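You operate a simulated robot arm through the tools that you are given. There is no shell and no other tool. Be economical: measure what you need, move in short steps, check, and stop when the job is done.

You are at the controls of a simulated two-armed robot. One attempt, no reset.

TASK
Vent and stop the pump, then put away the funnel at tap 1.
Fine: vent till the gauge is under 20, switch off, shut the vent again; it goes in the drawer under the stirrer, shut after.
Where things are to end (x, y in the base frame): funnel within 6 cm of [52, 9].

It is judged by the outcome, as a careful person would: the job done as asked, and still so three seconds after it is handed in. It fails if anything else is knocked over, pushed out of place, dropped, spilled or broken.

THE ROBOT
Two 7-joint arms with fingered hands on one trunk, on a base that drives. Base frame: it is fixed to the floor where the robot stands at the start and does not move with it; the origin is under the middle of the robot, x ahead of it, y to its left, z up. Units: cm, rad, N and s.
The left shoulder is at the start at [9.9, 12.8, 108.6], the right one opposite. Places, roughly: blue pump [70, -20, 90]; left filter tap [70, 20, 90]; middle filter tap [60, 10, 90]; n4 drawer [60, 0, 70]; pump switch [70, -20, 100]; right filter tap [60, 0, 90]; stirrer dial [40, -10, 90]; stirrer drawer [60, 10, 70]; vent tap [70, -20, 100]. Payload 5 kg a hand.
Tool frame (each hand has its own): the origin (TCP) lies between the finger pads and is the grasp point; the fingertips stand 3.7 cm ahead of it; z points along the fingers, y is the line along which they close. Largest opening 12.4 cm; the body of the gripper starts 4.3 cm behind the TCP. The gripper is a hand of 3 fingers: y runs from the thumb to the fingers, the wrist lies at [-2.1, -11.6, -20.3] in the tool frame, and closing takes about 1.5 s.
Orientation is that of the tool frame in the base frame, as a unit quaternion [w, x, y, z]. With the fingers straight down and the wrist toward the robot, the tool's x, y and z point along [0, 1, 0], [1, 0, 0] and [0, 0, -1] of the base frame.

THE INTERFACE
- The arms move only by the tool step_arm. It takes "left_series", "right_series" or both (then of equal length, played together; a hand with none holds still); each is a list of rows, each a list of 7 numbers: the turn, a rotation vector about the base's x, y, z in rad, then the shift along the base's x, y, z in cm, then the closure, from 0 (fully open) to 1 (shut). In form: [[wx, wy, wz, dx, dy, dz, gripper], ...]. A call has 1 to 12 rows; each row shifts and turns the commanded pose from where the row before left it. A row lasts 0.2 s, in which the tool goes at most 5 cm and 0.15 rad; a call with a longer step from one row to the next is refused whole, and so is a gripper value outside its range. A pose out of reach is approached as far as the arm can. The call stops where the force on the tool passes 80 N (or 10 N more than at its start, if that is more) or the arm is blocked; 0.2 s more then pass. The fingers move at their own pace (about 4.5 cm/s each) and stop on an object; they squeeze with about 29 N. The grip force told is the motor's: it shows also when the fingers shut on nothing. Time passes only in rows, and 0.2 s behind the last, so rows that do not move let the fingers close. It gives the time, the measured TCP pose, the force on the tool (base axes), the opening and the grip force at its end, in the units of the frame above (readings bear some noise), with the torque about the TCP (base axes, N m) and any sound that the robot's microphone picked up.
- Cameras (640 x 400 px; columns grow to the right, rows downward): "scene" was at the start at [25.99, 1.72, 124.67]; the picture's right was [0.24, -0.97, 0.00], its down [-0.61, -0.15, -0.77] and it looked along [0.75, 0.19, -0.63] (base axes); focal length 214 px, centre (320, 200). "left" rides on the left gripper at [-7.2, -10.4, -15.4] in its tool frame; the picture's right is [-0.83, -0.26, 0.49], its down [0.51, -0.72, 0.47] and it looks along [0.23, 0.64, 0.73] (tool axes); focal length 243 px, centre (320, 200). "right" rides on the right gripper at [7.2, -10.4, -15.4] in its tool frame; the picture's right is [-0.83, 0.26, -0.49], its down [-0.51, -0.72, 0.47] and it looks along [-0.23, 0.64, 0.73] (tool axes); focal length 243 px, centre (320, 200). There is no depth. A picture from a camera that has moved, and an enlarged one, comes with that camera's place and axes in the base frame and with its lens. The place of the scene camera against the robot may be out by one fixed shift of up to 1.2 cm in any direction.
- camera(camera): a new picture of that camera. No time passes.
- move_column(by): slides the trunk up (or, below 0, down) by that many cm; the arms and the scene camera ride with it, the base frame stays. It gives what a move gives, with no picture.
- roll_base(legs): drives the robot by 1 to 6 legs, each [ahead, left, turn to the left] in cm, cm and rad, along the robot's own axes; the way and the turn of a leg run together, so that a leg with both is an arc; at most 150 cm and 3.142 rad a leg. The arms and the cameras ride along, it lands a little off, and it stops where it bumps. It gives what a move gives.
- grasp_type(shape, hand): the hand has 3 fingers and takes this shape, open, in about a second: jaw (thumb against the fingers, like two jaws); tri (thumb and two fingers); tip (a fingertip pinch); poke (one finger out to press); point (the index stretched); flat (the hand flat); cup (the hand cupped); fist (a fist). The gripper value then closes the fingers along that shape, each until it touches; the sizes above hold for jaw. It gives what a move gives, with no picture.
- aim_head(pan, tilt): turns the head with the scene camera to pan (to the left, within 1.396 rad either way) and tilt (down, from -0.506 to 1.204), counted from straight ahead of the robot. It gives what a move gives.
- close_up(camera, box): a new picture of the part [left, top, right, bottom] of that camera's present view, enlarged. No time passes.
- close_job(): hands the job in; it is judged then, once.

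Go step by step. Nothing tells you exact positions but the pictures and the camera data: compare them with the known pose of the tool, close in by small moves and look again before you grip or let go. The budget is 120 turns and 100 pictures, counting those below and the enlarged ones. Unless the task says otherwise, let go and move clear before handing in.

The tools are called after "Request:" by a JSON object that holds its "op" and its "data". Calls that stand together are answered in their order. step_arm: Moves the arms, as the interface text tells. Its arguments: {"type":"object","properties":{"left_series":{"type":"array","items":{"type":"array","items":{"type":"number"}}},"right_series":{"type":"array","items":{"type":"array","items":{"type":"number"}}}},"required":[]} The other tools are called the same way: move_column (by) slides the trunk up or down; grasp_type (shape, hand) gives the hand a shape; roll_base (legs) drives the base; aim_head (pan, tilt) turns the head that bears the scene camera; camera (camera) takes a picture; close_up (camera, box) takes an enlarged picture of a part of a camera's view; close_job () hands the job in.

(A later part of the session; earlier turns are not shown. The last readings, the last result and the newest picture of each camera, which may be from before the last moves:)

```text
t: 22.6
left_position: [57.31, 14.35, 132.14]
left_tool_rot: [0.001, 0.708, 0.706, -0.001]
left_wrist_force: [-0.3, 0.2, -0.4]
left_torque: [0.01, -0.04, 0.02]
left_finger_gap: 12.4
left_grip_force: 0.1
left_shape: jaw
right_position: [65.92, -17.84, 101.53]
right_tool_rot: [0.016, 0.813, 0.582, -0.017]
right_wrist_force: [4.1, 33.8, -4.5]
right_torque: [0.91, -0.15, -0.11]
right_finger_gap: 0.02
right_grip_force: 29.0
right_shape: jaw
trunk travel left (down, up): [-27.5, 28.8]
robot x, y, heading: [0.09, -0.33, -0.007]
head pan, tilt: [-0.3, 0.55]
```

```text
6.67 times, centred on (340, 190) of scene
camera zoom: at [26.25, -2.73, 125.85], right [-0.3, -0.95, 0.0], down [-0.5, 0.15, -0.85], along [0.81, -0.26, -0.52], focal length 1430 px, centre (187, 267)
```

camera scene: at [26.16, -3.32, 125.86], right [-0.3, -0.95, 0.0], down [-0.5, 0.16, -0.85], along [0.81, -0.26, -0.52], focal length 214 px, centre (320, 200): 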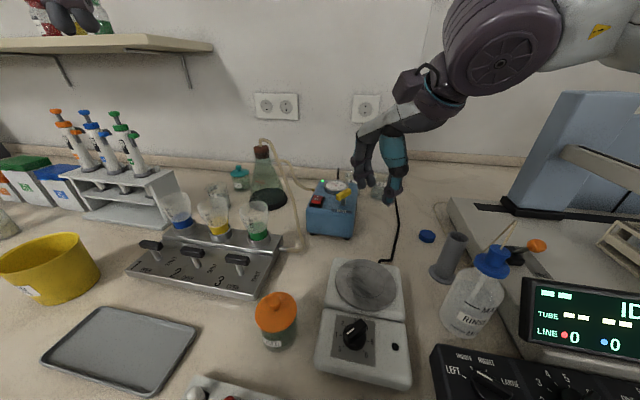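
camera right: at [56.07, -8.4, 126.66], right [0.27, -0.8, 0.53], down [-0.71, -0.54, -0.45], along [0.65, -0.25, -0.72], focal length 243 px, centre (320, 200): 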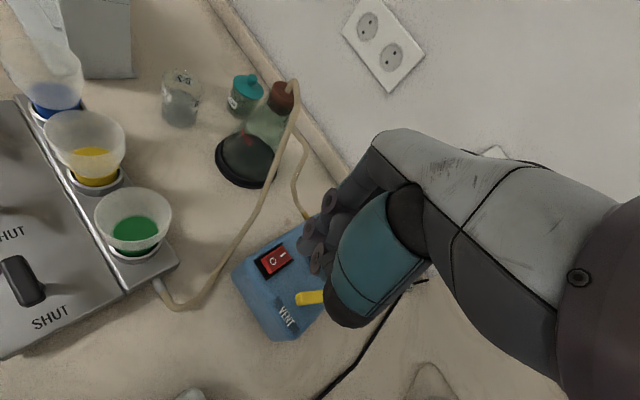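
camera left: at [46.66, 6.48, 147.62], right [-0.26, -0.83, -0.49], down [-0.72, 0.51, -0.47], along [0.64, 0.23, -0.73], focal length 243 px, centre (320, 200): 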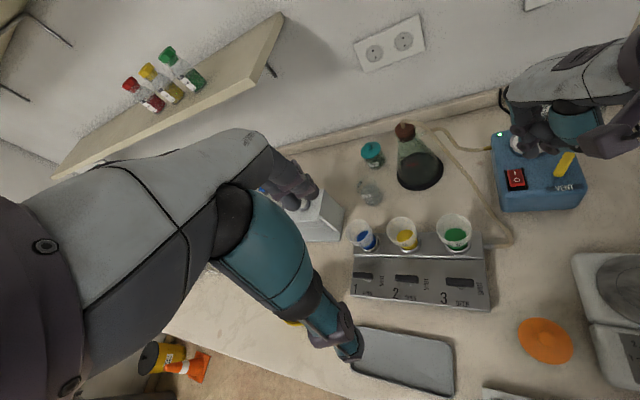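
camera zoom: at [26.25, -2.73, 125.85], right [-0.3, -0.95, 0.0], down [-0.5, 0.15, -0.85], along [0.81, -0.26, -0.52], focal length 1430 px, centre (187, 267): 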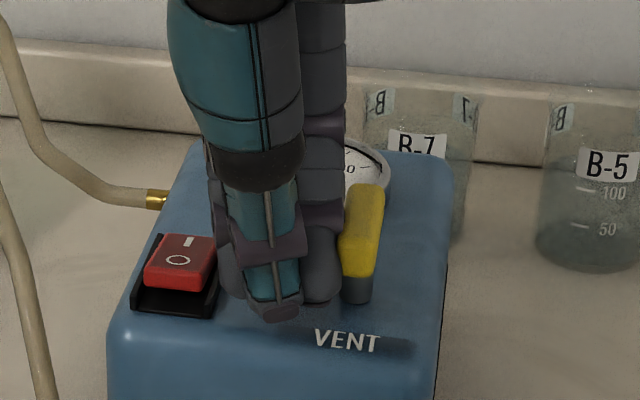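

The lever is now turned nearly full across (push force has risen, so it's at its stop). I back off and read the gauge.

Request:
{"op": "step_arm", "data": {"right_series": [[0, 0, 0, 0, 1.5, 0, 1], [0, 0, 0, 0, 1.5, 1.5, 1], [0, 0, 0, 0.8, 0.0, 1.5, 1], [0, 0, 0, 0.8, 0, 0, 1], [0, 0, 0, 0.6, 0, 0, 1], [0, 0, 0, 0, 0, 0, 1]]}}

Request:
{"op": "close_up", "data": {"camera": "scene", "box": [300, 160, 380, 220]}}

```text
t: 24.0
left_position: [57.21, 13.81, 132.3]
left_tool_rot: [-0.001, 0.708, 0.706, 0.0]
left_wrist_force: [-0.2, 0.2, -0.1]
left_torque: [0.0, 0.03, 0.0]
left_finger_gap: 12.36
left_grip_force: 0.0
left_shape: jaw
right_position: [68.05, -15.52, 104.52]
right_tool_rot: [0.015, 0.814, 0.58, -0.016]
right_wrist_force: [0.1, -0.1, -0.1]
right_torque: [-0.02, -0.03, 0.04]
right_finger_gap: 0.0
right_grip_force: 29.1
right_shape: jaw
trunk travel left (down, up): [-27.5, 28.8]
robot x, y, heading: [0.21, -0.25, -0.005]
head pan, tilt: [-0.3, 0.55]
```

```text
6.67 times, centred on (340, 190) of scene
camera zoom: at [26.13, -3.3, 125.87], right [-0.3, -0.95, 0.0], down [-0.5, 0.16, -0.85], along [0.81, -0.26, -0.52], focal length 1430 px, centre (187, 267)
```

zoom: 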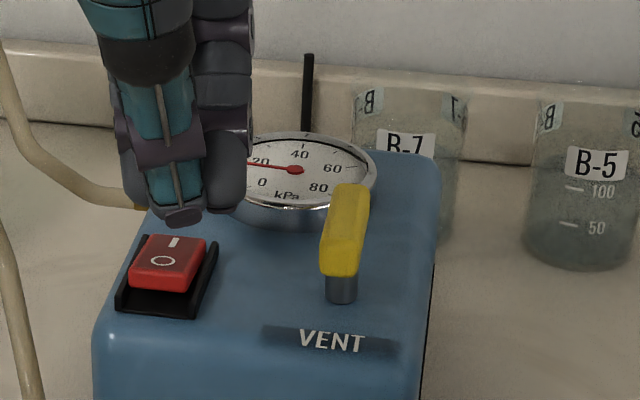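

I wait a little and get the hand out of the gauge's line of sight.

Request:
{"op": "step_arm", "data": {"right_series": [[0, 0, 0, 0, 2, 0.5, 1], [0, 0, 0, 0, 1.5, 0, 1], [0, 0, 0, 0, 0, 0, 1], [0, 0, 0, 0, 0, 0, 1], [0, 0, 0, 0, 0, 0, 1], [0, 0, 0, 0, 0, 0, 1], [0, 0, 0, 0, 0, 0, 1], [0, 0, 0, 0, 0, 0, 1]]}}

Request:
{"op": "close_up", "data": {"camera": "scene", "box": [310, 165, 370, 205]}}

```text
t: 25.8
left_position: [57.29, 13.78, 132.32]
left_tool_rot: [0.0, 0.708, 0.706, -0.001]
left_wrist_force: [0.7, 0.6, -0.1]
left_torque: [0.03, -0.02, 0.0]
left_finger_gap: 12.38
left_grip_force: 0.1
left_shape: jaw
right_position: [68.0, -11.93, 105.01]
right_tool_rot: [0.014, 0.814, 0.58, -0.016]
right_wrist_force: [-0.7, 0.1, 0.6]
right_torque: [-0.04, 0.0, -0.01]
right_finger_gap: 0.0
right_grip_force: 28.7
right_shape: jaw
trunk travel left (down, up): [-27.5, 28.8]
robot x, y, heading: [0.03, -0.42, -0.004]
head pan, tilt: [-0.3, 0.55]
```

```text
10.00 times, centred on (340, 185) of scene
camera zoom: at [26.17, -3.3, 125.87], right [-0.3, -0.95, 0.0], down [-0.5, 0.16, -0.85], along [0.81, -0.26, -0.52], focal length 2145 px, centre (120, 350)
```

zoom: 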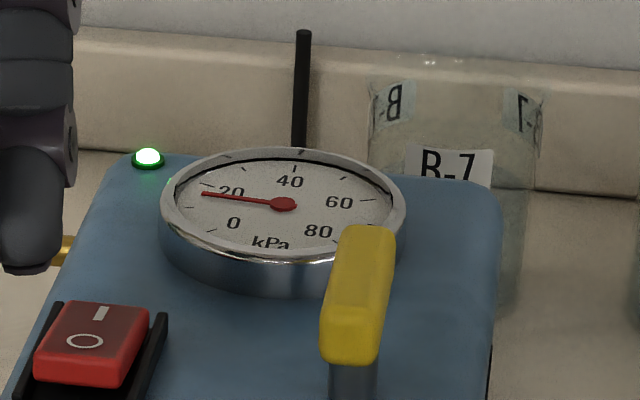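

The needle tip is now just below the 20 tick (about 17). I wait a bit more while moving the closed tips over the O end of the switch.

Request:
{"op": "step_arm", "data": {"right_series": [[0, 0, 0, 0.1, -1.5, 0, 1], [0, 0, 0, 0.1, -1.4, 0, 1], [0, 0, 0, 0, 0, 0, 1], [0, 0, 0, 0, 0, 0, 1], [0, 0, 0, 0, 0, 0, 1], [0, 0, 0, 0, 0, 0, 1], [0, 0, 0, 0, 0, 0, 1], [0, 0, 0, 0, 0, 0, 1], [0, 0, 0, 0, 0, 0, 1], [0, 0, 0, 0, 0, 0, 1], [0, 0, 0, 0, 0, 0, 1], [0, 0, 0, 0, 0, 0, 1]]}}

Request:
{"op": "close_up", "data": {"camera": "scene", "box": [310, 165, 370, 205]}}

Request:
{"op": "close_up", "data": {"camera": "right", "box": [240, 170, 370, 310]}}

```text
t: 28.4
left_position: [57.26, 13.77, 132.3]
left_tool_rot: [0.0, 0.708, 0.706, 0.0]
left_wrist_force: [-0.2, 0.5, -0.4]
left_torque: [0.01, 0.0, -0.02]
left_finger_gap: 12.39
left_grip_force: 0.0
left_shape: jaw
right_position: [68.25, -14.84, 105.01]
right_tool_rot: [0.015, 0.814, 0.581, -0.016]
right_wrist_force: [0.0, 0.2, 0.3]
right_torque: [0.04, -0.01, -0.03]
right_finger_gap: 0.0
right_grip_force: 28.9
right_shape: jaw
trunk travel left (down, up): [-27.5, 28.8]
robot x, y, heading: [0.07, -0.36, -0.003]
head pan, tilt: [-0.3, 0.55]
```

```text
10.00 times, centred on (340, 185) of scene
camera zoom: at [26.16, -3.3, 125.87], right [-0.3, -0.95, 0.0], down [-0.5, 0.16, -0.85], along [0.81, -0.26, -0.52], focal length 2145 px, centre (120, 350)
```

zoom: 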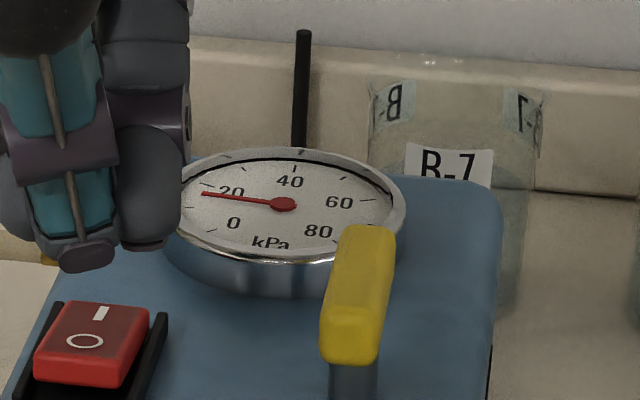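

```text
2.86 times, centred on (305, 240) of right
camera zoom: at [60.83, -4.04, 120.05], right [-0.02, -0.85, 0.53], down [-0.85, -0.26, -0.45], along [0.52, -0.46, -0.72], focal length 693 px, centre (363, 86)
```

zoom: 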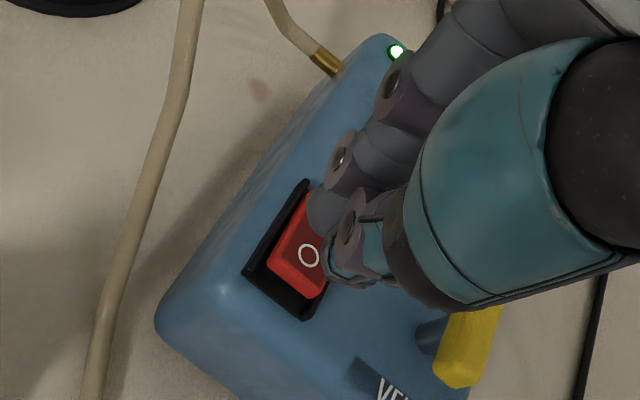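

The gauge is steady under 20. I press the O end now.

Request:
{"op": "step_arm", "data": {"right_series": [[0, 0, 0, -0.4, 0.1, -1.5, 1], [0, 0, 0, 0, 0, -1.2, 1], [0, 0, 0, 0, 0, -0.5, 1], [0, 0, 0, 0, 0, -0.4, 1], [0, 0, 0, 0, 0, -0.3, 1], [0, 0, 0, 0, 0, -0.3, 1]]}}

Request:
{"op": "close_up", "data": {"camera": "scene", "box": [300, 160, 380, 220]}}

```text
t: 29.8
left_position: [56.68, 13.95, 132.69]
left_tool_rot: [0.002, 0.708, 0.706, 0.003]
left_wrist_force: [0.0, -0.1, -0.4]
left_torque: [0.03, 0.0, 0.04]
left_finger_gap: 12.41
left_grip_force: 0.1
left_shape: jaw
right_position: [67.56, -14.7, 101.69]
right_tool_rot: [0.019, 0.815, 0.58, -0.009]
right_wrist_force: [12.9, -6.7, 70.9]
right_torque: [0.11, -1.35, -0.11]
right_finger_gap: 0.0
right_grip_force: 28.5
right_shape: jaw
trunk travel left (down, up): [-27.5, 28.8]
robot x, y, heading: [-0.36, 0.03, -0.008]
head pan, tilt: [-0.3, 0.55]
heard: click
```

```text
6.67 times, centred on (340, 190) of scene
camera zoom: at [25.63, -3.25, 126.04], right [-0.3, -0.95, 0.0], down [-0.49, 0.16, -0.85], along [0.82, -0.26, -0.52], focal length 1430 px, centre (187, 267)
```

zoom: 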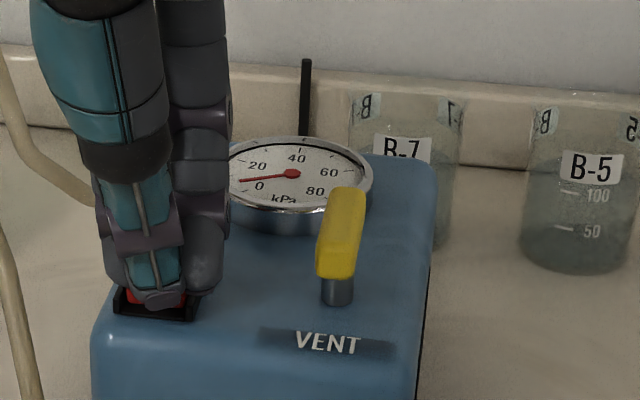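

The switch clicked off and the gauge is dropping. I lift clear and check, moving to the right side of the lever to shut the vent.

Request:
{"op": "step_arm", "data": {"right_series": [[0, 0, 0, 0, 0, 3, 1], [0, 0, 0, 0, 0, 3, 1], [0, 0, 0, -1, -4, 0, 1], [0, 0, 0, -1, -4, 0, 1], [0, 0, 0, -0.6, -4, 0, 1], [0, 0, 0, 0, 0, 0, 1]]}}

Request:
{"op": "close_up", "data": {"camera": "left", "box": [480, 90, 620, 220]}}

Request:
{"op": "close_up", "data": {"camera": "scene", "box": [300, 130, 400, 220]}}

```text
t: 31.2
left_position: [57.26, 13.87, 132.21]
left_tool_rot: [0.0, 0.708, 0.706, 0.0]
left_wrist_force: [0.9, 0.8, 0.3]
left_torque: [0.0, -0.01, -0.03]
left_finger_gap: 12.39
left_grip_force: 0.1
left_shape: jaw
right_position: [65.1, -26.65, 106.83]
right_tool_rot: [0.015, 0.814, 0.58, -0.017]
right_wrist_force: [0.5, 0.4, 0.3]
right_torque: [0.0, 0.02, -0.01]
right_finger_gap: 0.01
right_grip_force: 29.3
right_shape: jaw
trunk travel left (down, up): [-27.5, 28.8]
robot x, y, heading: [-0.47, -0.01, -0.008]
head pan, tilt: [-0.3, 0.55]
```

```text
3.08 times, centred on (550, 155) of left
camera zoom: at [46.86, 6.67, 147.54], right [-0.26, -0.83, -0.49], down [-0.72, 0.51, -0.47], along [0.64, 0.23, -0.73], focal length 746 px, centre (-388, 338)
```

zoom: 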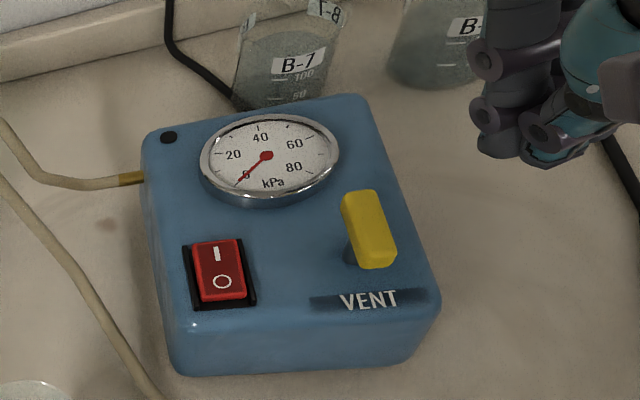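

```text
4.44 times, centred on (350, 175) of scene
camera zoom: at [26.24, -3.21, 125.85], right [-0.3, -0.95, 0.0], down [-0.5, 0.16, -0.85], along [0.81, -0.26, -0.52], focal length 953 px, centre (187, 311)
```

zoom: 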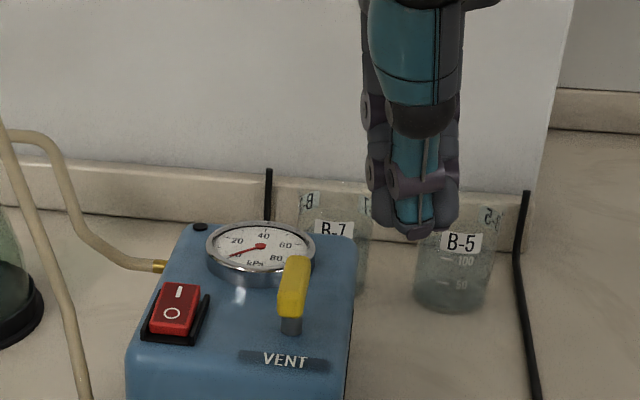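

The light is out, the gauge at 0, and the lever stands across. I lower to the right of the lever and sweep it back towards +y.

Request:
{"op": "step_arm", "data": {"right_series": [[0, 0, 0, 0, 0, -3, 1], [0, 0, 0, 0, 0, -2.4, 1], [0, 0, 0, 0, 1, 0, 1], [0, 0, 0, 0, 0.9, 0, 1], [0, 0, 0, 0, 0.8, 0, 1], [0, 0, 0, 0, 0.8, 0, 1], [0, 0, 0, 0, 0.7, 0, 1]]}}

Request:
{"op": "close_up", "data": {"camera": "scene", "box": [300, 160, 380, 220]}}

Request:
{"op": "close_up", "data": {"camera": "left", "box": [480, 90, 620, 220]}}

```text
t: 32.8
left_position: [57.19, 13.02, 132.43]
left_tool_rot: [-0.001, 0.71, 0.704, 0.002]
left_wrist_force: [0.4, 0.3, 0.0]
left_torque: [-0.01, 0.02, -0.01]
left_finger_gap: 12.39
left_grip_force: 0.1
left_shape: jaw
right_position: [65.0, -23.58, 101.43]
right_tool_rot: [0.015, 0.817, 0.577, -0.016]
right_wrist_force: [-4.8, -42.5, 9.3]
right_torque: [-0.26, -0.11, -0.66]
right_finger_gap: 0.03
right_grip_force: 29.0
right_shape: jaw
trunk travel left (down, up): [-27.5, 28.8]
robot x, y, heading: [-0.18, -0.24, -0.004]
head pan, tilt: [-0.3, 0.55]
```

```text
6.67 times, centred on (340, 190) of scene
camera zoom: at [26.02, -3.96, 125.89], right [-0.3, -0.95, 0.0], down [-0.5, 0.16, -0.85], along [0.81, -0.26, -0.52], focal length 1430 px, centre (187, 267)
```

zoom: 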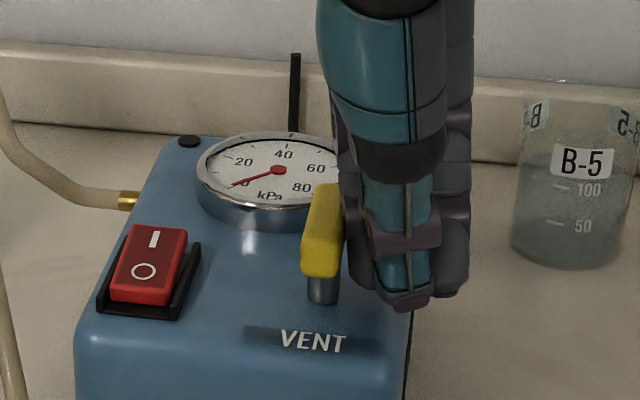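

```text
3.08 times, centred on (550, 155) of left
camera zoom: at [46.61, 5.74, 147.67], right [-0.27, -0.83, -0.5], down [-0.72, 0.51, -0.47], along [0.64, 0.23, -0.73], focal length 746 px, centre (-388, 338)
```

zoom: 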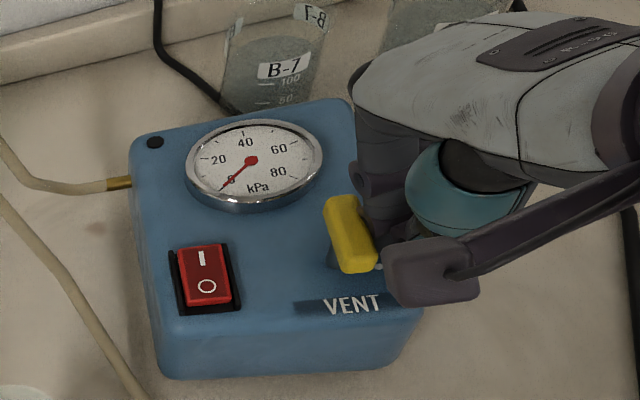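

The push presses on the lever's middle rather than its near end. I back off, come nearer to the robot by ~1.3 cm, and push again at the end.

Request:
{"op": "step_arm", "data": {"right_series": [[0, 0, 0, 0, -1.2, 0, 1], [0, 0, 0, -1.3, 0, 0, 1], [0, 0, 0, 0, 1.0, 0, 1], [0, 0, 0, 0, 0.7, 0, 1], [0, 0, 0, 0, 0.7, 0, 1], [0, 0, 0, 0, 0.6, 0, 1]]}}

Request:
{"op": "close_up", "data": {"camera": "scene", "box": [300, 160, 380, 220]}}

```text
t: 34.2
left_position: [57.07, 13.66, 132.34]
left_tool_rot: [0.001, 0.708, 0.706, 0.0]
left_wrist_force: [0.3, 0.5, -0.1]
left_torque: [0.01, -0.01, 0.03]
left_finger_gap: 12.42
left_grip_force: 0.0
left_shape: jaw
right_position: [63.61, -20.97, 101.6]
right_tool_rot: [0.016, 0.814, 0.581, -0.016]
right_wrist_force: [-13.3, -5.8, 6.3]
right_torque: [-0.15, 0.0, -0.26]
right_finger_gap: 0.0
right_grip_force: 29.0
right_shape: jaw
trunk travel left (down, up): [-27.5, 28.8]
robot x, y, heading: [0.01, -0.31, -0.003]
head pan, tilt: [-0.3, 0.55]
```

```text
6.67 times, centred on (340, 190) of scene
camera zoom: at [25.92, -3.34, 125.92], right [-0.3, -0.95, 0.0], down [-0.5, 0.16, -0.85], along [0.81, -0.26, -0.52], focal length 1430 px, centre (187, 267)
```

zoom: 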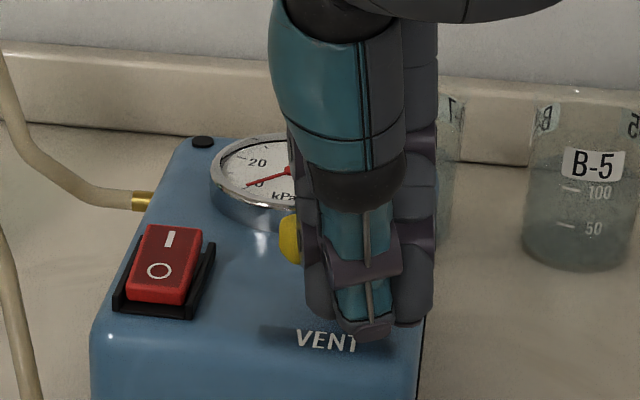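

The lever is swinging back. I now push its left end away (+x) to finish shutting.

Request:
{"op": "step_arm", "data": {"right_series": [[0, 0, 0, -1.0, 0, 0, 1], [0, 0, 0, 0, 1.7, 0, 1], [0, 0, 0, 1.0, 0, 0, 1], [0, 0, 0, 0.8, 0, 0, 1], [0, 0, 0, 0.6, 0, 0, 1], [0, 0, 0, 0, 0, 0, 1]]}}

Request:
{"op": "close_up", "data": {"camera": "scene", "box": [300, 160, 380, 220]}}

Request:
{"op": "close_up", "data": {"camera": "left", "box": [480, 90, 620, 220]}}

```text
t: 35.6
left_position: [56.68, 13.87, 132.47]
left_tool_rot: [0.001, 0.708, 0.706, 0.0]
left_wrist_force: [-0.4, 0.2, 0.1]
left_torque: [0.0, -0.02, -0.02]
left_finger_gap: 12.37
left_grip_force: 0.1
left_shape: jaw
right_position: [64.81, -18.98, 101.67]
right_tool_rot: [0.016, 0.814, 0.58, -0.016]
right_wrist_force: [-22.4, 7.0, 14.4]
right_torque: [-0.25, 0.11, -0.44]
right_finger_gap: 0.0
right_grip_force: 29.6
right_shape: jaw
trunk travel left (down, up): [-27.5, 28.8]
robot x, y, heading: [-0.12, -0.48, -0.006]
head pan, tilt: [-0.3, 0.55]
```

```text
6.67 times, centred on (340, 190) of scene
camera zoom: at [25.73, -3.18, 125.97], right [-0.3, -0.95, 0.0], down [-0.5, 0.16, -0.85], along [0.82, -0.26, -0.52], focal length 1430 px, centre (187, 267)
```

zoom: 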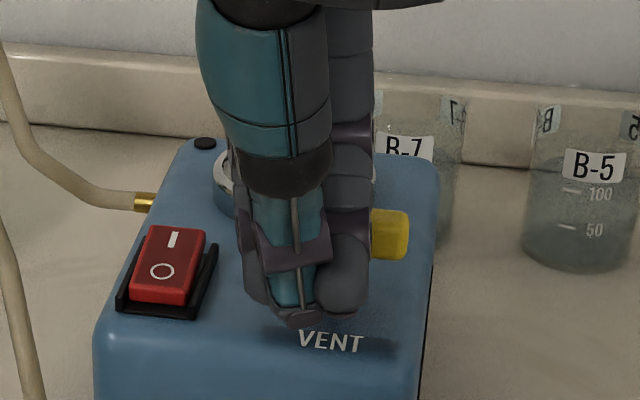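

```text
3.08 times, centred on (550, 155) of left
camera zoom: at [46.25, 6.7, 147.75], right [-0.26, -0.83, -0.49], down [-0.72, 0.51, -0.47], along [0.64, 0.23, -0.73], focal length 746 px, centre (-388, 338)
```

zoom: 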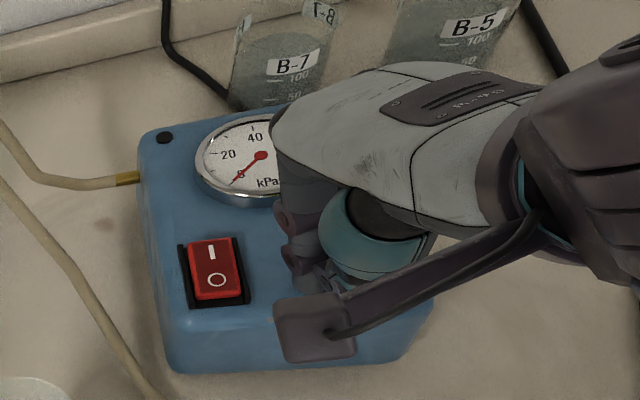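

The lever's right end is now showing at its old side with 22 N against the stop. I back off and lift to compare the lever with its start position.

Request:
{"op": "step_arm", "data": {"right_series": [[0, 0, 0, -1.5, 0, 0, 1], [0, 0, 0, -2, 0, 2, 1], [0, 0, 0, -3, 0, 3, 1], [0, 0, 0, -4, 0, 3, 1], [0, 0, 0, -3, 0, 2, 1], [0, 0, 0, 0, 0, 0, 0.5]]}}

Request:
{"op": "close_up", "data": {"camera": "left", "box": [480, 90, 640, 230]}}

Request:
{"op": "close_up", "data": {"camera": "scene", "box": [260, 120, 400, 220]}}

```text
t: 37.0
left_position: [57.42, 13.86, 132.16]
left_tool_rot: [0.0, 0.708, 0.706, 0.0]
left_wrist_force: [-0.1, 0.0, 0.4]
left_torque: [-0.01, 0.04, -0.01]
left_finger_gap: 12.39
left_grip_force: 0.1
left_shape: jaw
right_position: [51.91, -19.04, 111.49]
right_tool_rot: [0.015, 0.815, 0.58, -0.017]
right_wrist_force: [0.9, -0.5, -0.7]
right_torque: [-0.01, 0.0, 0.03]
right_finger_gap: 6.0
right_grip_force: 0.1
right_shape: jaw
trunk travel left (down, up): [-27.5, 28.8]
robot x, y, heading: [-0.47, -0.41, -0.006]
head pan, tilt: [-0.3, 0.55]
```

```text
2.86 times, centred on (560, 160) of left
camera zoom: at [46.9, 6.6, 147.52], right [-0.27, -0.83, -0.49], down [-0.72, 0.51, -0.47], along [0.64, 0.23, -0.73], focal length 693 px, centre (-366, 314)
```

zoom: 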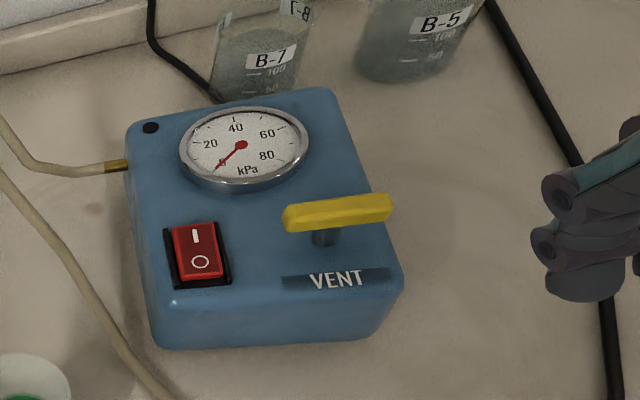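

```text
4.00 times, centred on (330, 170) of scene
camera zoom: at [26.27, -3.27, 125.84], right [-0.3, -0.95, 0.0], down [-0.5, 0.16, -0.85], along [0.81, -0.26, -0.52], focal length 858 px, centre (280, 320)
```

zoom: 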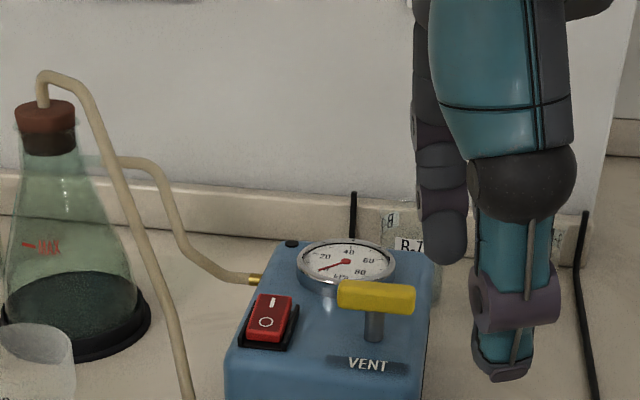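

The vent is shut as it was, the gauge at 0 and the pump off. Now I raise the right arm and back the robot away to see the drawer fronts.

Request:
{"op": "step_arm", "data": {"right_series": [[0, 0, 0.07, -1, 0, 4, 0], [0, 0, 0.07, -1, 0, 4, 0], [0, 0, 0.07, -1, 0, 4, 0], [0, 0, 0.07, 0, 0, 4, 0], [0, 0, 0.05, 0, 0, 2, 0]]}}

Request:
{"op": "roll_base", "data": {"legs": [[-40, 0, 0]]}}

Request:
{"op": "aim_head", "data": {"pan": 0.0, "tilt": 0.75}}

Request:
{"op": "camera", "data": {"camera": "scene"}}

```text
t: 38.2
left_position: [57.26, 13.8, 132.28]
left_tool_rot: [0.0, 0.709, 0.705, 0.0]
left_wrist_force: [-0.4, -0.1, 0.0]
left_torque: [-0.02, 0.05, 0.03]
left_finger_gap: 12.37
left_grip_force: 0.1
left_shape: jaw
right_position: [48.73, -19.16, 129.34]
right_tool_rot: [0.018, 0.708, 0.706, -0.015]
right_wrist_force: [0.8, 0.2, -0.1]
right_torque: [0.01, -0.04, -0.01]
right_finger_gap: 12.36
right_grip_force: 0.2
right_shape: jaw
trunk travel left (down, up): [-27.5, 28.8]
robot x, y, heading: [0.02, -0.12, -0.003]
head pan, tilt: [-0.3, 0.55]
```

```text
t: 39.9
left_position: [39.21, 20.51, 132.22]
left_tool_rot: [0.0, 0.708, 0.706, 0.001]
left_wrist_force: [-0.1, 0.1, 0.4]
left_torque: [-0.02, -0.04, -0.01]
left_finger_gap: 12.43
left_grip_force: 0.0
left_shape: jaw
right_position: [30.64, -12.28, 129.45]
right_tool_rot: [0.017, 0.708, 0.706, -0.014]
right_wrist_force: [-0.8, 0.7, 0.5]
right_torque: [-0.04, -0.04, -0.01]
right_finger_gap: 12.37
right_grip_force: 0.0
right_shape: jaw
trunk travel left (down, up): [-27.5, 28.8]
robot x, y, heading: [-18.2, 6.48, 0.0]
head pan, tilt: [-0.3, 0.55]
stopped in leg 1: the robot was blocked; the commanded pose is now the measured one
```

```text
t: 40.7
left_position: [39.1, 20.75, 132.22]
left_tool_rot: [0.0, 0.708, 0.706, 0.0]
left_wrist_force: [-0.5, 0.7, 0.5]
left_torque: [-0.02, 0.02, -0.02]
left_finger_gap: 12.39
left_grip_force: 0.0
left_shape: jaw
right_position: [30.55, -12.18, 129.47]
right_tool_rot: [0.017, 0.707, 0.707, -0.014]
right_wrist_force: [-0.1, 0.8, -0.7]
right_torque: [0.0, -0.03, -0.03]
right_finger_gap: 12.38
right_grip_force: 0.1
right_shape: jaw
trunk travel left (down, up): [-27.5, 28.8]
robot x, y, heading: [-18.09, 6.58, -0.002]
head pan, tilt: [0.0, 0.75]
```

```text
46 pictures are left
camera scene: at [7.77, 6.29, 124.17], right [0.0, -1.0, 0.0], down [-0.68, 0.0, -0.73], along [0.73, 0.0, -0.68], focal length 214 px, centre (320, 200)
```

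scene: 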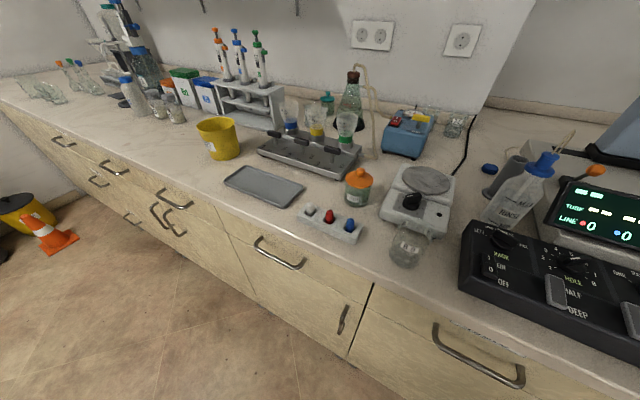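

The robot was blocked after 18 cm back (and slid left), but I can now see the fronts: a top drawer with a handle around [33, 15, 85], a door below it, and another drawer to the right. I zoom for labels.

Request:
{"op": "close_up", "data": {"camera": "scene", "box": [200, 190, 380, 310]}}

Request:
{"op": "close_up", "data": {"camera": "scene", "box": [330, 250, 540, 390]}}

Request:
{"op": "close_up", "data": {"camera": "scene", "box": [30, 110, 250, 260]}}

```text
3.33 times, centred on (290, 250) of scene
camera zoom: at [7.77, 6.29, 124.17], right [0.0, -1.0, 0.0], down [-0.68, 0.0, -0.73], along [0.73, 0.0, -0.68], focal length 715 px, centre (420, 33)
```

zoom: 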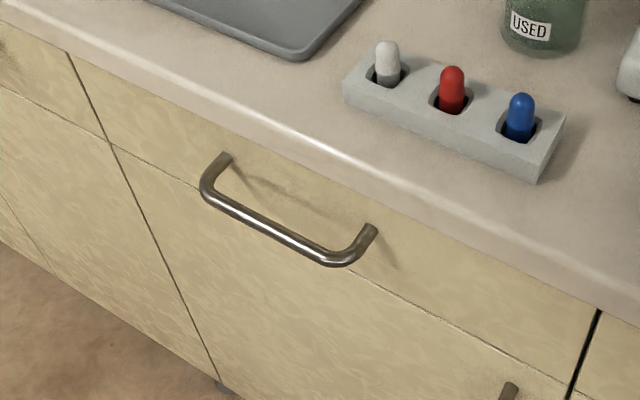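

```text
2.86 times, centred on (435, 320) of scene
camera zoom: at [7.77, 6.29, 124.17], right [0.0, -1.0, 0.0], down [-0.68, 0.0, -0.73], along [0.73, 0.0, -0.68], focal length 613 px, centre (-9, -143)
```

zoom: 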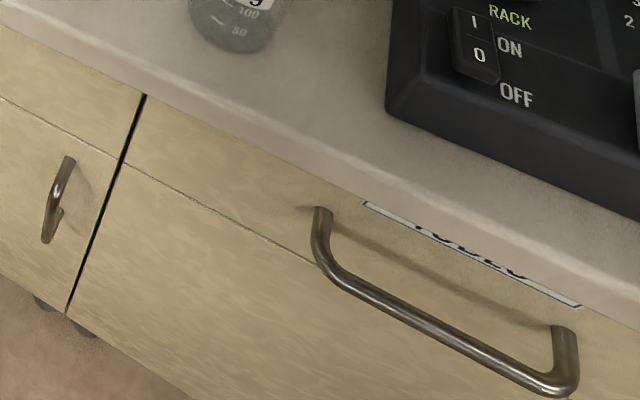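

```text
2.67 times, centred on (140, 185) of scene
camera zoom: at [7.77, 6.29, 124.17], right [0.0, -1.0, 0.0], down [-0.68, 0.0, -0.73], along [0.73, 0.0, -0.68], focal length 572 px, centre (800, 240)
```

zoom: 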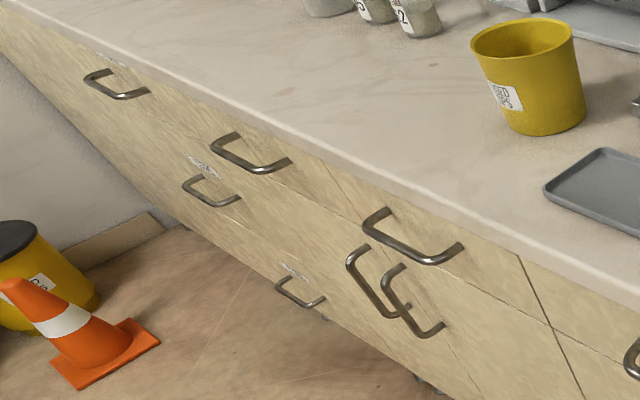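

The TOOLS drawer is to the right; the unlabelled drawer (handle triangulated at about [37, 16.5, 78]) is in line with the target [52, 9], so it's the one. I check what's around/behind the robot before driving.

Request:
{"op": "aim_head", "data": {"pan": 1.39, "tilt": 0.6}}

Request:
{"op": "camera", "data": {"camera": "scene"}}

Request:
{"op": "aim_head", "data": {"pan": -1.39, "tilt": 0.6}}

Request:
{"op": "camera", "data": {"camera": "scene"}}

```text
t: 42.2
left_position: [39.38, 20.66, 132.16]
left_tool_rot: [-0.001, 0.708, 0.706, 0.0]
left_wrist_force: [-0.4, -0.5, -0.4]
left_torque: [0.01, -0.01, -0.03]
left_finger_gap: 12.39
left_grip_force: 0.0
left_shape: jaw
right_position: [30.8, -12.26, 129.34]
right_tool_rot: [0.016, 0.708, 0.706, -0.015]
right_wrist_force: [-0.2, -0.4, -0.5]
right_torque: [0.01, -0.01, 0.0]
right_finger_gap: 12.38
right_grip_force: 0.0
right_shape: jaw
trunk travel left (down, up): [-27.5, 28.8]
robot x, y, heading: [-18.35, 6.75, -0.002]
head pan, tilt: [1.389, 0.6]
```

```text
42 pictures are left
camera scene: at [1.26, 14.93, 125.42], right [0.98, -0.18, 0.0], down [-0.1, -0.56, -0.83], along [0.15, 0.81, -0.56], focal length 214 px, centre (320, 200)
```

scene: 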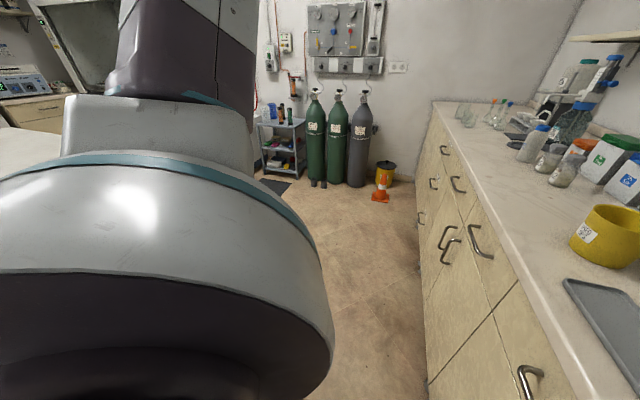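

```text
t: 44.7
left_position: [39.28, 20.56, 132.25]
left_tool_rot: [-0.001, 0.708, 0.706, 0.0]
left_wrist_force: [0.6, 0.7, -0.6]
left_torque: [-0.01, 0.0, -0.01]
left_finger_gap: 12.41
left_grip_force: 0.1
left_shape: jaw
right_position: [30.79, -12.24, 129.22]
right_tool_rot: [0.016, 0.709, 0.705, -0.014]
right_wrist_force: [-0.5, 0.4, -0.4]
right_torque: [-0.01, -0.02, 0.0]
right_finger_gap: 12.41
right_grip_force: 0.1
right_shape: jaw
trunk travel left (down, up): [-27.5, 28.8]
robot x, y, heading: [-18.33, 6.77, -0.004]
head pan, tilt: [-1.389, 0.6]
```

```text
41 pictures are left
camera scene: at [1.2, -2.46, 125.42], right [-0.98, -0.18, 0.0], down [-0.1, 0.56, -0.83], along [0.15, -0.81, -0.56], focal length 214 px, centre (320, 200)
```

scene: 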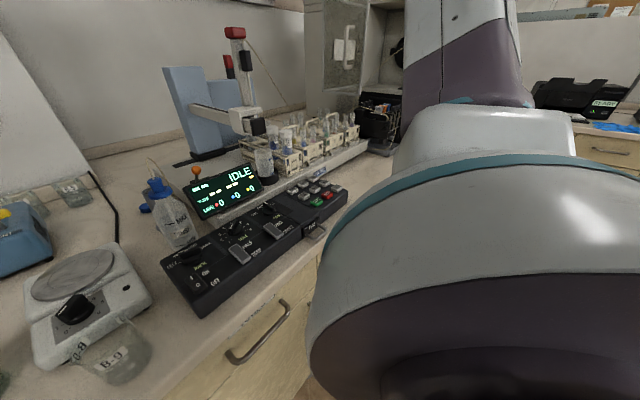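

The robot is in an aisle with a bench behind it. My plan is to drive left along the aisle, face back along the counter, and work the drawer and funnel with the left arm. I drive the first part now.

Request:
{"op": "roll_base", "data": {"legs": [[8, -4.2, 0], [42, 80, 0]]}}

Request:
{"op": "aim_head", "data": {"pan": -0.3, "tilt": 0.5}}

Request:
{"op": "camera", "data": {"camera": "scene"}}

```text
t: 50.2
left_position: [89.69, 96.79, 132.27]
left_tool_rot: [-0.001, 0.707, 0.708, 0.001]
left_wrist_force: [0.2, 1.0, -0.2]
left_torque: [0.03, -0.01, -0.04]
left_finger_gap: 12.38
left_grip_force: 0.1
left_shape: jaw
right_position: [81.14, 63.76, 129.24]
right_tool_rot: [0.016, 0.706, 0.708, -0.014]
right_wrist_force: [0.1, 0.1, 0.0]
right_torque: [0.0, 0.02, -0.02]
right_finger_gap: 12.37
right_grip_force: 0.0
right_shape: jaw
trunk travel left (down, up): [-27.5, 28.8]
robot x, y, heading: [32.52, 82.63, 0.001]
head pan, tilt: [-1.389, 0.6]
```

```text
t: 51.5
left_position: [89.71, 96.8, 132.17]
left_tool_rot: [-0.001, 0.707, 0.708, 0.001]
left_wrist_force: [-0.8, 0.0, -0.3]
left_torque: [0.0, -0.01, 0.0]
left_finger_gap: 12.37
left_grip_force: 0.0
left_shape: jaw
right_position: [81.18, 63.9, 129.35]
right_tool_rot: [0.016, 0.706, 0.708, -0.015]
right_wrist_force: [0.3, 0.2, 0.2]
right_torque: [-0.06, -0.02, 0.06]
right_finger_gap: 12.39
right_grip_force: 0.0
right_shape: jaw
trunk travel left (down, up): [-27.5, 28.8]
robot x, y, heading: [31.84, 82.72, 0.002]
head pan, tilt: [-0.3, 0.499]
```

```text
40 pictures are left
camera scene: at [58.7, 79.54, 126.32], right [-0.3, -0.96, 0.0], down [-0.46, 0.14, -0.88], along [0.84, -0.26, -0.48], focal length 214 px, centre (320, 200)
```

scene: 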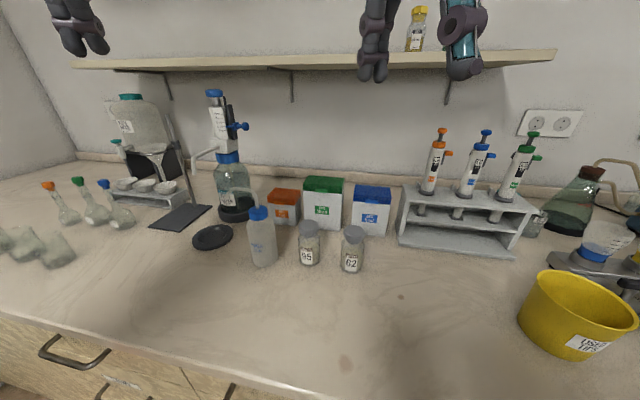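

Clear of the pipettes in height. I turn right to face along the counter.

Request:
{"op": "roll_base", "data": {"legs": [[0, 0, -1.03], [0, 0, -1.025], [-4, 0, 0]]}}

Request:
{"op": "aim_head", "data": {"pan": 0.5, "tilt": 0.75}}

Request:
{"op": "camera", "data": {"camera": "scene"}}

```text
t: 57.6
left_position: [20.09, 27.81, 131.79]
left_tool_rot: [-0.003, 0.972, -0.236, 0.001]
left_wrist_force: [-0.2, -0.1, -0.2]
left_torque: [0.09, 0.0, 0.03]
left_finger_gap: 12.42
left_grip_force: 0.0
left_shape: jaw
right_position: [-5.41, 50.54, 128.99]
right_tool_rot: [-0.007, 0.972, -0.235, -0.021]
right_wrist_force: [0.2, -0.8, 0.2]
right_torque: [0.09, -0.02, 0.02]
right_finger_gap: 12.4
right_grip_force: 0.1
right_shape: jaw
trunk travel left (down, up): [-27.5, 28.8]
robot x, y, heading: [34.43, 86.1, -2.048]
head pan, tilt: [-0.3, 0.499]
```

```text
t: 58.7
left_position: [20.4, 28.44, 132.05]
left_tool_rot: [-0.002, 0.972, -0.236, 0.002]
left_wrist_force: [0.1, 0.0, -0.4]
left_torque: [0.03, 0.05, 0.0]
left_finger_gap: 12.39
left_grip_force: 0.1
left_shape: jaw
right_position: [-5.21, 50.9, 129.26]
right_tool_rot: [-0.005, 0.971, -0.236, -0.022]
right_wrist_force: [0.6, -0.2, -0.1]
right_torque: [0.05, 0.0, 0.01]
right_finger_gap: 12.39
right_grip_force: 0.1
right_shape: jaw
trunk travel left (down, up): [-27.5, 28.8]
robot x, y, heading: [34.43, 85.67, -2.048]
head pan, tilt: [0.499, 0.75]
```

```text
39 pictures are left
camera scene: at [25.96, 61.47, 124.11], right [-1.0, -0.02, 0.0], down [-0.01, 0.68, -0.73], along [0.02, -0.73, -0.68], focal length 214 px, centre (320, 200)
```

scene: 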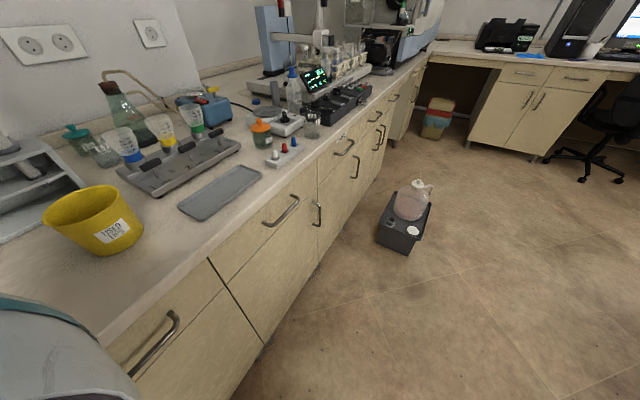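

The view is good: the drawer's handle is where I computed (about [37.7, 17, 78]). I zoom on it for the overhang and bar geometry.

Request:
{"op": "close_up", "data": {"camera": "scene", "box": [220, 150, 350, 260]}}

Request:
{"op": "close_up", "data": {"camera": "scene", "box": [60, 80, 250, 220]}}

```text
3.64 times, centred on (285, 205) of scene
camera zoom: at [25.96, 61.47, 124.11], right [-1.0, -0.02, 0.0], down [-0.01, 0.68, -0.73], along [0.02, -0.73, -0.68], focal length 780 px, centre (447, 182)
```

zoom: 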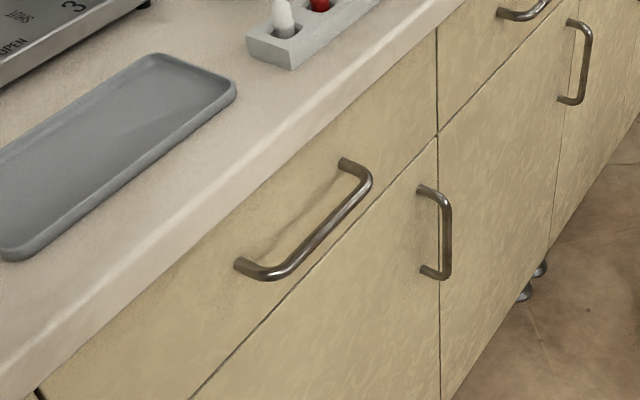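

```text
2.86 times, centred on (155, 150) of scene
camera zoom: at [25.96, 61.47, 124.11], right [-1.0, -0.02, 0.0], down [-0.01, 0.68, -0.73], along [0.02, -0.73, -0.68], focal length 613 px, centre (791, 343)
```

zoom: 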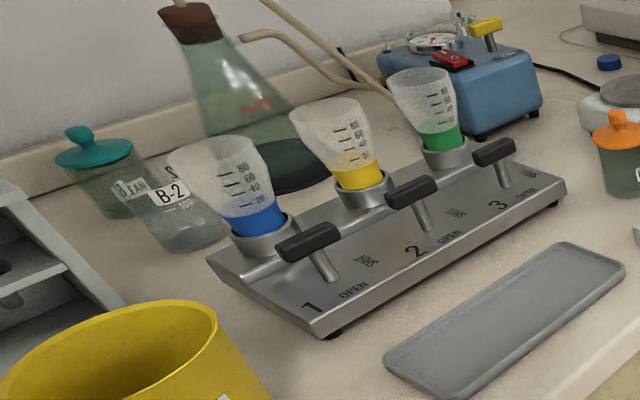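

I now swing the left hand down into the aisle in front of the drawer, turning it to point forward under the counter lip.

Request:
{"op": "step_arm", "data": {"left_series": [[0, 0, 0.15, 0, 0, -4.5, 0], [0, 0, 0.15, 0, 0, -4.5, 0], [0, 0, 0.15, 0, 0, -4.5, 0], [0, 0, 0.15, 0, 0, -4.5, 0], [0, 0, 0.15, 0, 0, -4.5, 0], [-0.125, -0.035, 0, 0, 0, -3.5, 0], [-0.125, -0.035, 0, 0, 0, -3.5, 0], [-0.125, -0.035, 0, 0, 0, -3.5, 0], [-0.125, -0.035, 0, 0, 0, -3.5, 0], [-0.125, -0.035, 0, 0, 0, -3.5, 0], [-0.125, -0.035, 0, 0, 0, -3.5, 0], [-0.125, -0.035, 0, 0, 0, -3.5, 0]]}}

Request:
{"op": "step_arm", "data": {"left_series": [[-0.1, -0.028, 0, 2, 0, -1, 0.2], [-0.1, -0.028, 0, 2, 0, -1, 0.4], [-0.1, -0.028, 0, 2, 0, -0.5, 0.5], [0, 0, 0, 2, 0, 0, 0.5], [0, 0, 0, 2, 0, 0, 0.5], [0, 0, 0, 0, 0, 0, 0.5]]}}

Request:
{"op": "camera", "data": {"camera": "scene"}}

Request:
{"op": "camera", "data": {"camera": "left"}}

```text
t: 61.3
left_position: [31.11, 11.94, 91.0]
left_tool_rot: [0.426, 0.895, 0.117, 0.055]
left_wrist_force: [0.9, -1.0, -0.2]
left_torque: [0.0, 0.04, -0.03]
left_finger_gap: 12.39
left_grip_force: 0.0
left_shape: jaw
left hand out of reach, approached as far as the arm can: row 9, 10, 11, 12
right_position: [-4.91, 50.97, 129.11]
right_tool_rot: [-0.005, 0.971, -0.237, -0.022]
right_wrist_force: [0.3, -0.3, 0.4]
right_torque: [0.01, 0.01, 0.01]
right_finger_gap: 12.39
right_grip_force: 0.0
right_shape: jaw
trunk travel left (down, up): [-27.5, 28.8]
robot x, y, heading: [33.84, 86.08, -2.049]
head pan, tilt: [0.499, 0.75]
```

```text
t: 62.0
left_position: [36.1, 6.11, 91.35]
left_tool_rot: [0.512, 0.851, 0.098, 0.062]
left_wrist_force: [-33.5, 60.3, -16.3]
left_torque: [3.86, 1.76, -0.92]
left_finger_gap: 9.4
left_grip_force: 0.1
left_shape: jaw
left hand out of reach, approached as far as the arm can: row 1, 2, 3
right_position: [-5.94, 51.79, 129.13]
right_tool_rot: [-0.005, 0.971, -0.239, -0.019]
right_wrist_force: [0.2, -1.3, -0.2]
right_torque: [0.06, -0.02, 0.01]
right_finger_gap: 12.38
right_grip_force: 0.0
right_shape: jaw
trunk travel left (down, up): [-27.5, 28.8]
robot x, y, heading: [33.56, 85.9, -2.055]
head pan, tilt: [0.499, 0.75]
stopped in row 3 (left hand): the force on the tool passed its limit (the readings are from after the stop); the commanded pose is now the measured one
```

```text
36 pictures are left
camera scene: at [25.26, 61.98, 124.12], right [-1.0, -0.01, 0.0], down [-0.01, 0.68, -0.73], along [0.01, -0.73, -0.68], focal length 214 px, centre (320, 200)
```

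scene: 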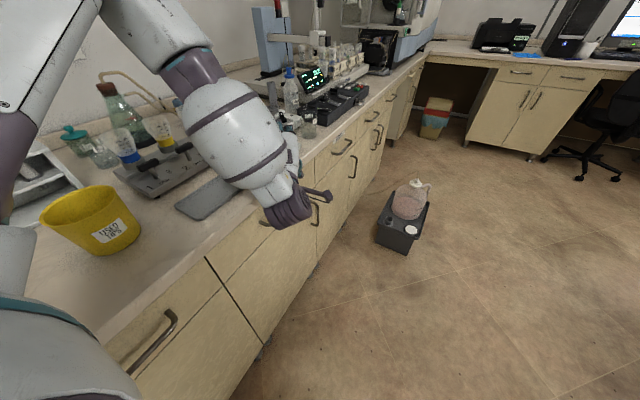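

```text
35 pictures are left
camera left: at [24.79, 22.45, 89.23], right [-0.73, -0.49, -0.47], down [0.52, 0.04, -0.86], along [0.44, -0.87, 0.22], focal length 243 px, centre (320, 200)
```

left: 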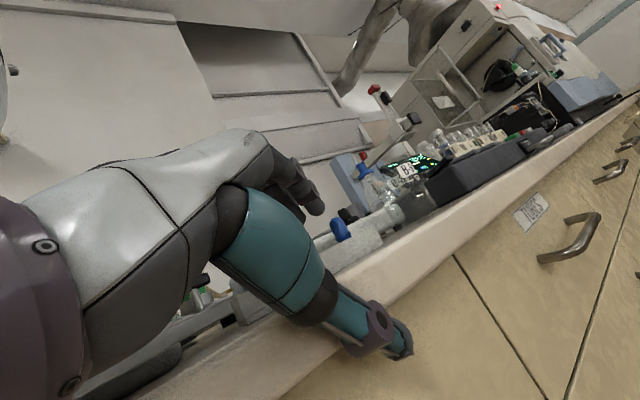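

The pose was out of reach and the hand drifted against the counter lip. I back straight off and look at the buttons panel.

Request:
{"op": "step_arm", "data": {"left_series": [[0, 0, 0, -1.5, 2, 0, 0.5], [0, 0, 0, -3, 3, 0, 0.5], [0, 0, 0, -3, 3, 0, 0.5], [0.1, 0.028, 0, -3, 3, 0, 0.5], [0.1, 0.028, 0, -2, 3, 0, 0.5], [0, 0, 0, 0, 0, 0, 0.5]]}}

Request:
{"op": "camera", "data": {"camera": "scene"}}

```text
t: 63.4
left_position: [27.48, 12.11, 94.68]
left_tool_rot: [0.424, 0.897, 0.112, 0.05]
left_wrist_force: [-0.8, -1.0, -0.7]
left_torque: [0.0, -0.03, -0.03]
left_finger_gap: 6.2
left_grip_force: 0.0
left_shape: jaw
left hand out of reach, approached as far as the arm can: row 1, 2, 3
right_position: [-5.18, 51.29, 129.22]
right_tool_rot: [-0.005, 0.971, -0.237, -0.022]
right_wrist_force: [0.0, -0.8, -0.2]
right_torque: [0.01, 0.01, -0.01]
right_finger_gap: 12.41
right_grip_force: 0.1
right_shape: jaw
trunk travel left (down, up): [-27.5, 28.8]
robot x, y, heading: [34.03, 86.11, -2.051]
head pan, tilt: [0.499, 0.75]
```

```text
34 pictures are left
camera scene: at [25.95, 61.58, 124.12], right [-1.0, -0.02, 0.0], down [-0.01, 0.68, -0.73], along [0.01, -0.73, -0.68], focal length 214 px, centre (320, 200)
```

scene: 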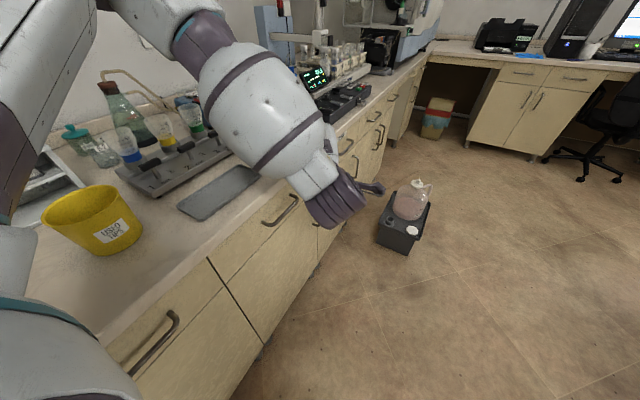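

Tray and rack unmoved. The hand was too close and too low for that pose; I draw it back into the aisle, back the robot up 20 cm and lower the trunk.

Request:
{"op": "step_arm", "data": {"left_series": [[0, 0, 0, -4, 2.2, 0, 0.5], [0, 0, 0, -4, 2.2, 0, 0.5], [0, 0, 0, -2, 1.2, 0, 0.5]]}}

Request:
{"op": "roll_base", "data": {"legs": [[-20, 0, 0]]}}

Request:
{"op": "move_column", "data": {"by": -18}}

Request:
{"op": "camera", "data": {"camera": "scene"}}

```text
t: 64.2
left_position: [22.13, 10.38, 97.29]
left_tool_rot: [0.422, 0.899, 0.11, 0.048]
left_wrist_force: [-0.1, -0.7, 0.1]
left_torque: [0.03, -0.03, 0.02]
left_finger_gap: 6.23
left_grip_force: 0.0
left_shape: jaw
left hand out of reach, approached as far as the arm can: row 1, 2, 3
right_position: [-5.24, 51.29, 129.32]
right_tool_rot: [-0.005, 0.971, -0.237, -0.021]
right_wrist_force: [-0.5, 0.5, -0.5]
right_torque: [0.03, 0.02, 0.01]
right_finger_gap: 12.39
right_grip_force: 0.0
right_shape: jaw
trunk travel left (down, up): [-27.5, 28.8]
robot x, y, heading: [34.16, 86.07, -2.055]
head pan, tilt: [0.499, 0.75]
```

```text
t: 65.8
left_position: [31.41, 27.94, 97.14]
left_tool_rot: [0.421, 0.899, 0.111, 0.05]
left_wrist_force: [1.1, 0.6, -0.7]
left_torque: [-0.01, 0.01, 0.03]
left_finger_gap: 6.2
left_grip_force: 0.1
left_shape: jaw
right_position: [4.02, 68.85, 129.23]
right_tool_rot: [-0.004, 0.971, -0.238, -0.022]
right_wrist_force: [0.7, -0.5, -0.7]
right_torque: [0.03, -0.02, 0.05]
right_finger_gap: 12.38
right_grip_force: 0.1
right_shape: jaw
trunk travel left (down, up): [-27.5, 28.8]
robot x, y, heading: [43.21, 103.65, -2.053]
head pan, tilt: [0.499, 0.75]
```

```text
t: 67.8
left_position: [30.5, 25.92, 69.79]
left_tool_rot: [0.37, 0.921, 0.093, 0.082]
left_wrist_force: [0.3, 0.5, 0.4]
left_torque: [0.02, -0.02, 0.02]
left_finger_gap: 6.21
left_grip_force: 0.1
left_shape: jaw
right_position: [4.12, 68.98, 111.27]
right_tool_rot: [-0.005, 0.972, -0.236, -0.021]
right_wrist_force: [-0.4, -0.2, 0.3]
right_torque: [0.01, -0.02, 0.01]
right_finger_gap: 12.42
right_grip_force: 0.1
right_shape: jaw
trunk travel left (down, up): [-9.5, 46.8]
robot x, y, heading: [43.34, 103.82, -2.047]
head pan, tilt: [0.499, 0.75]
```

```text
33 pictures are left
camera scene: at [32.14, 73.57, 103.4], right [-1.0, -0.02, 0.0], down [-0.01, 0.68, -0.73], along [0.02, -0.73, -0.68], focal length 214 px, centre (320, 200)
```

scene: 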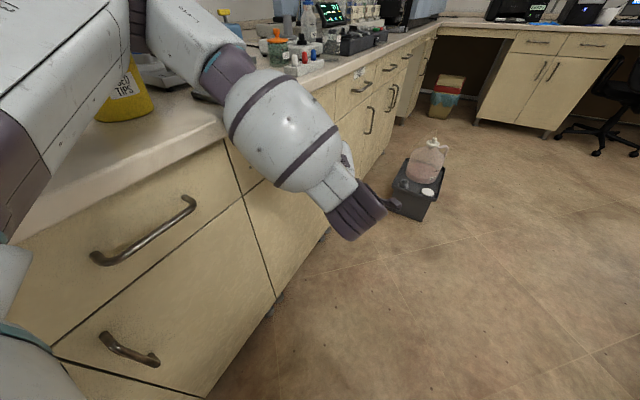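

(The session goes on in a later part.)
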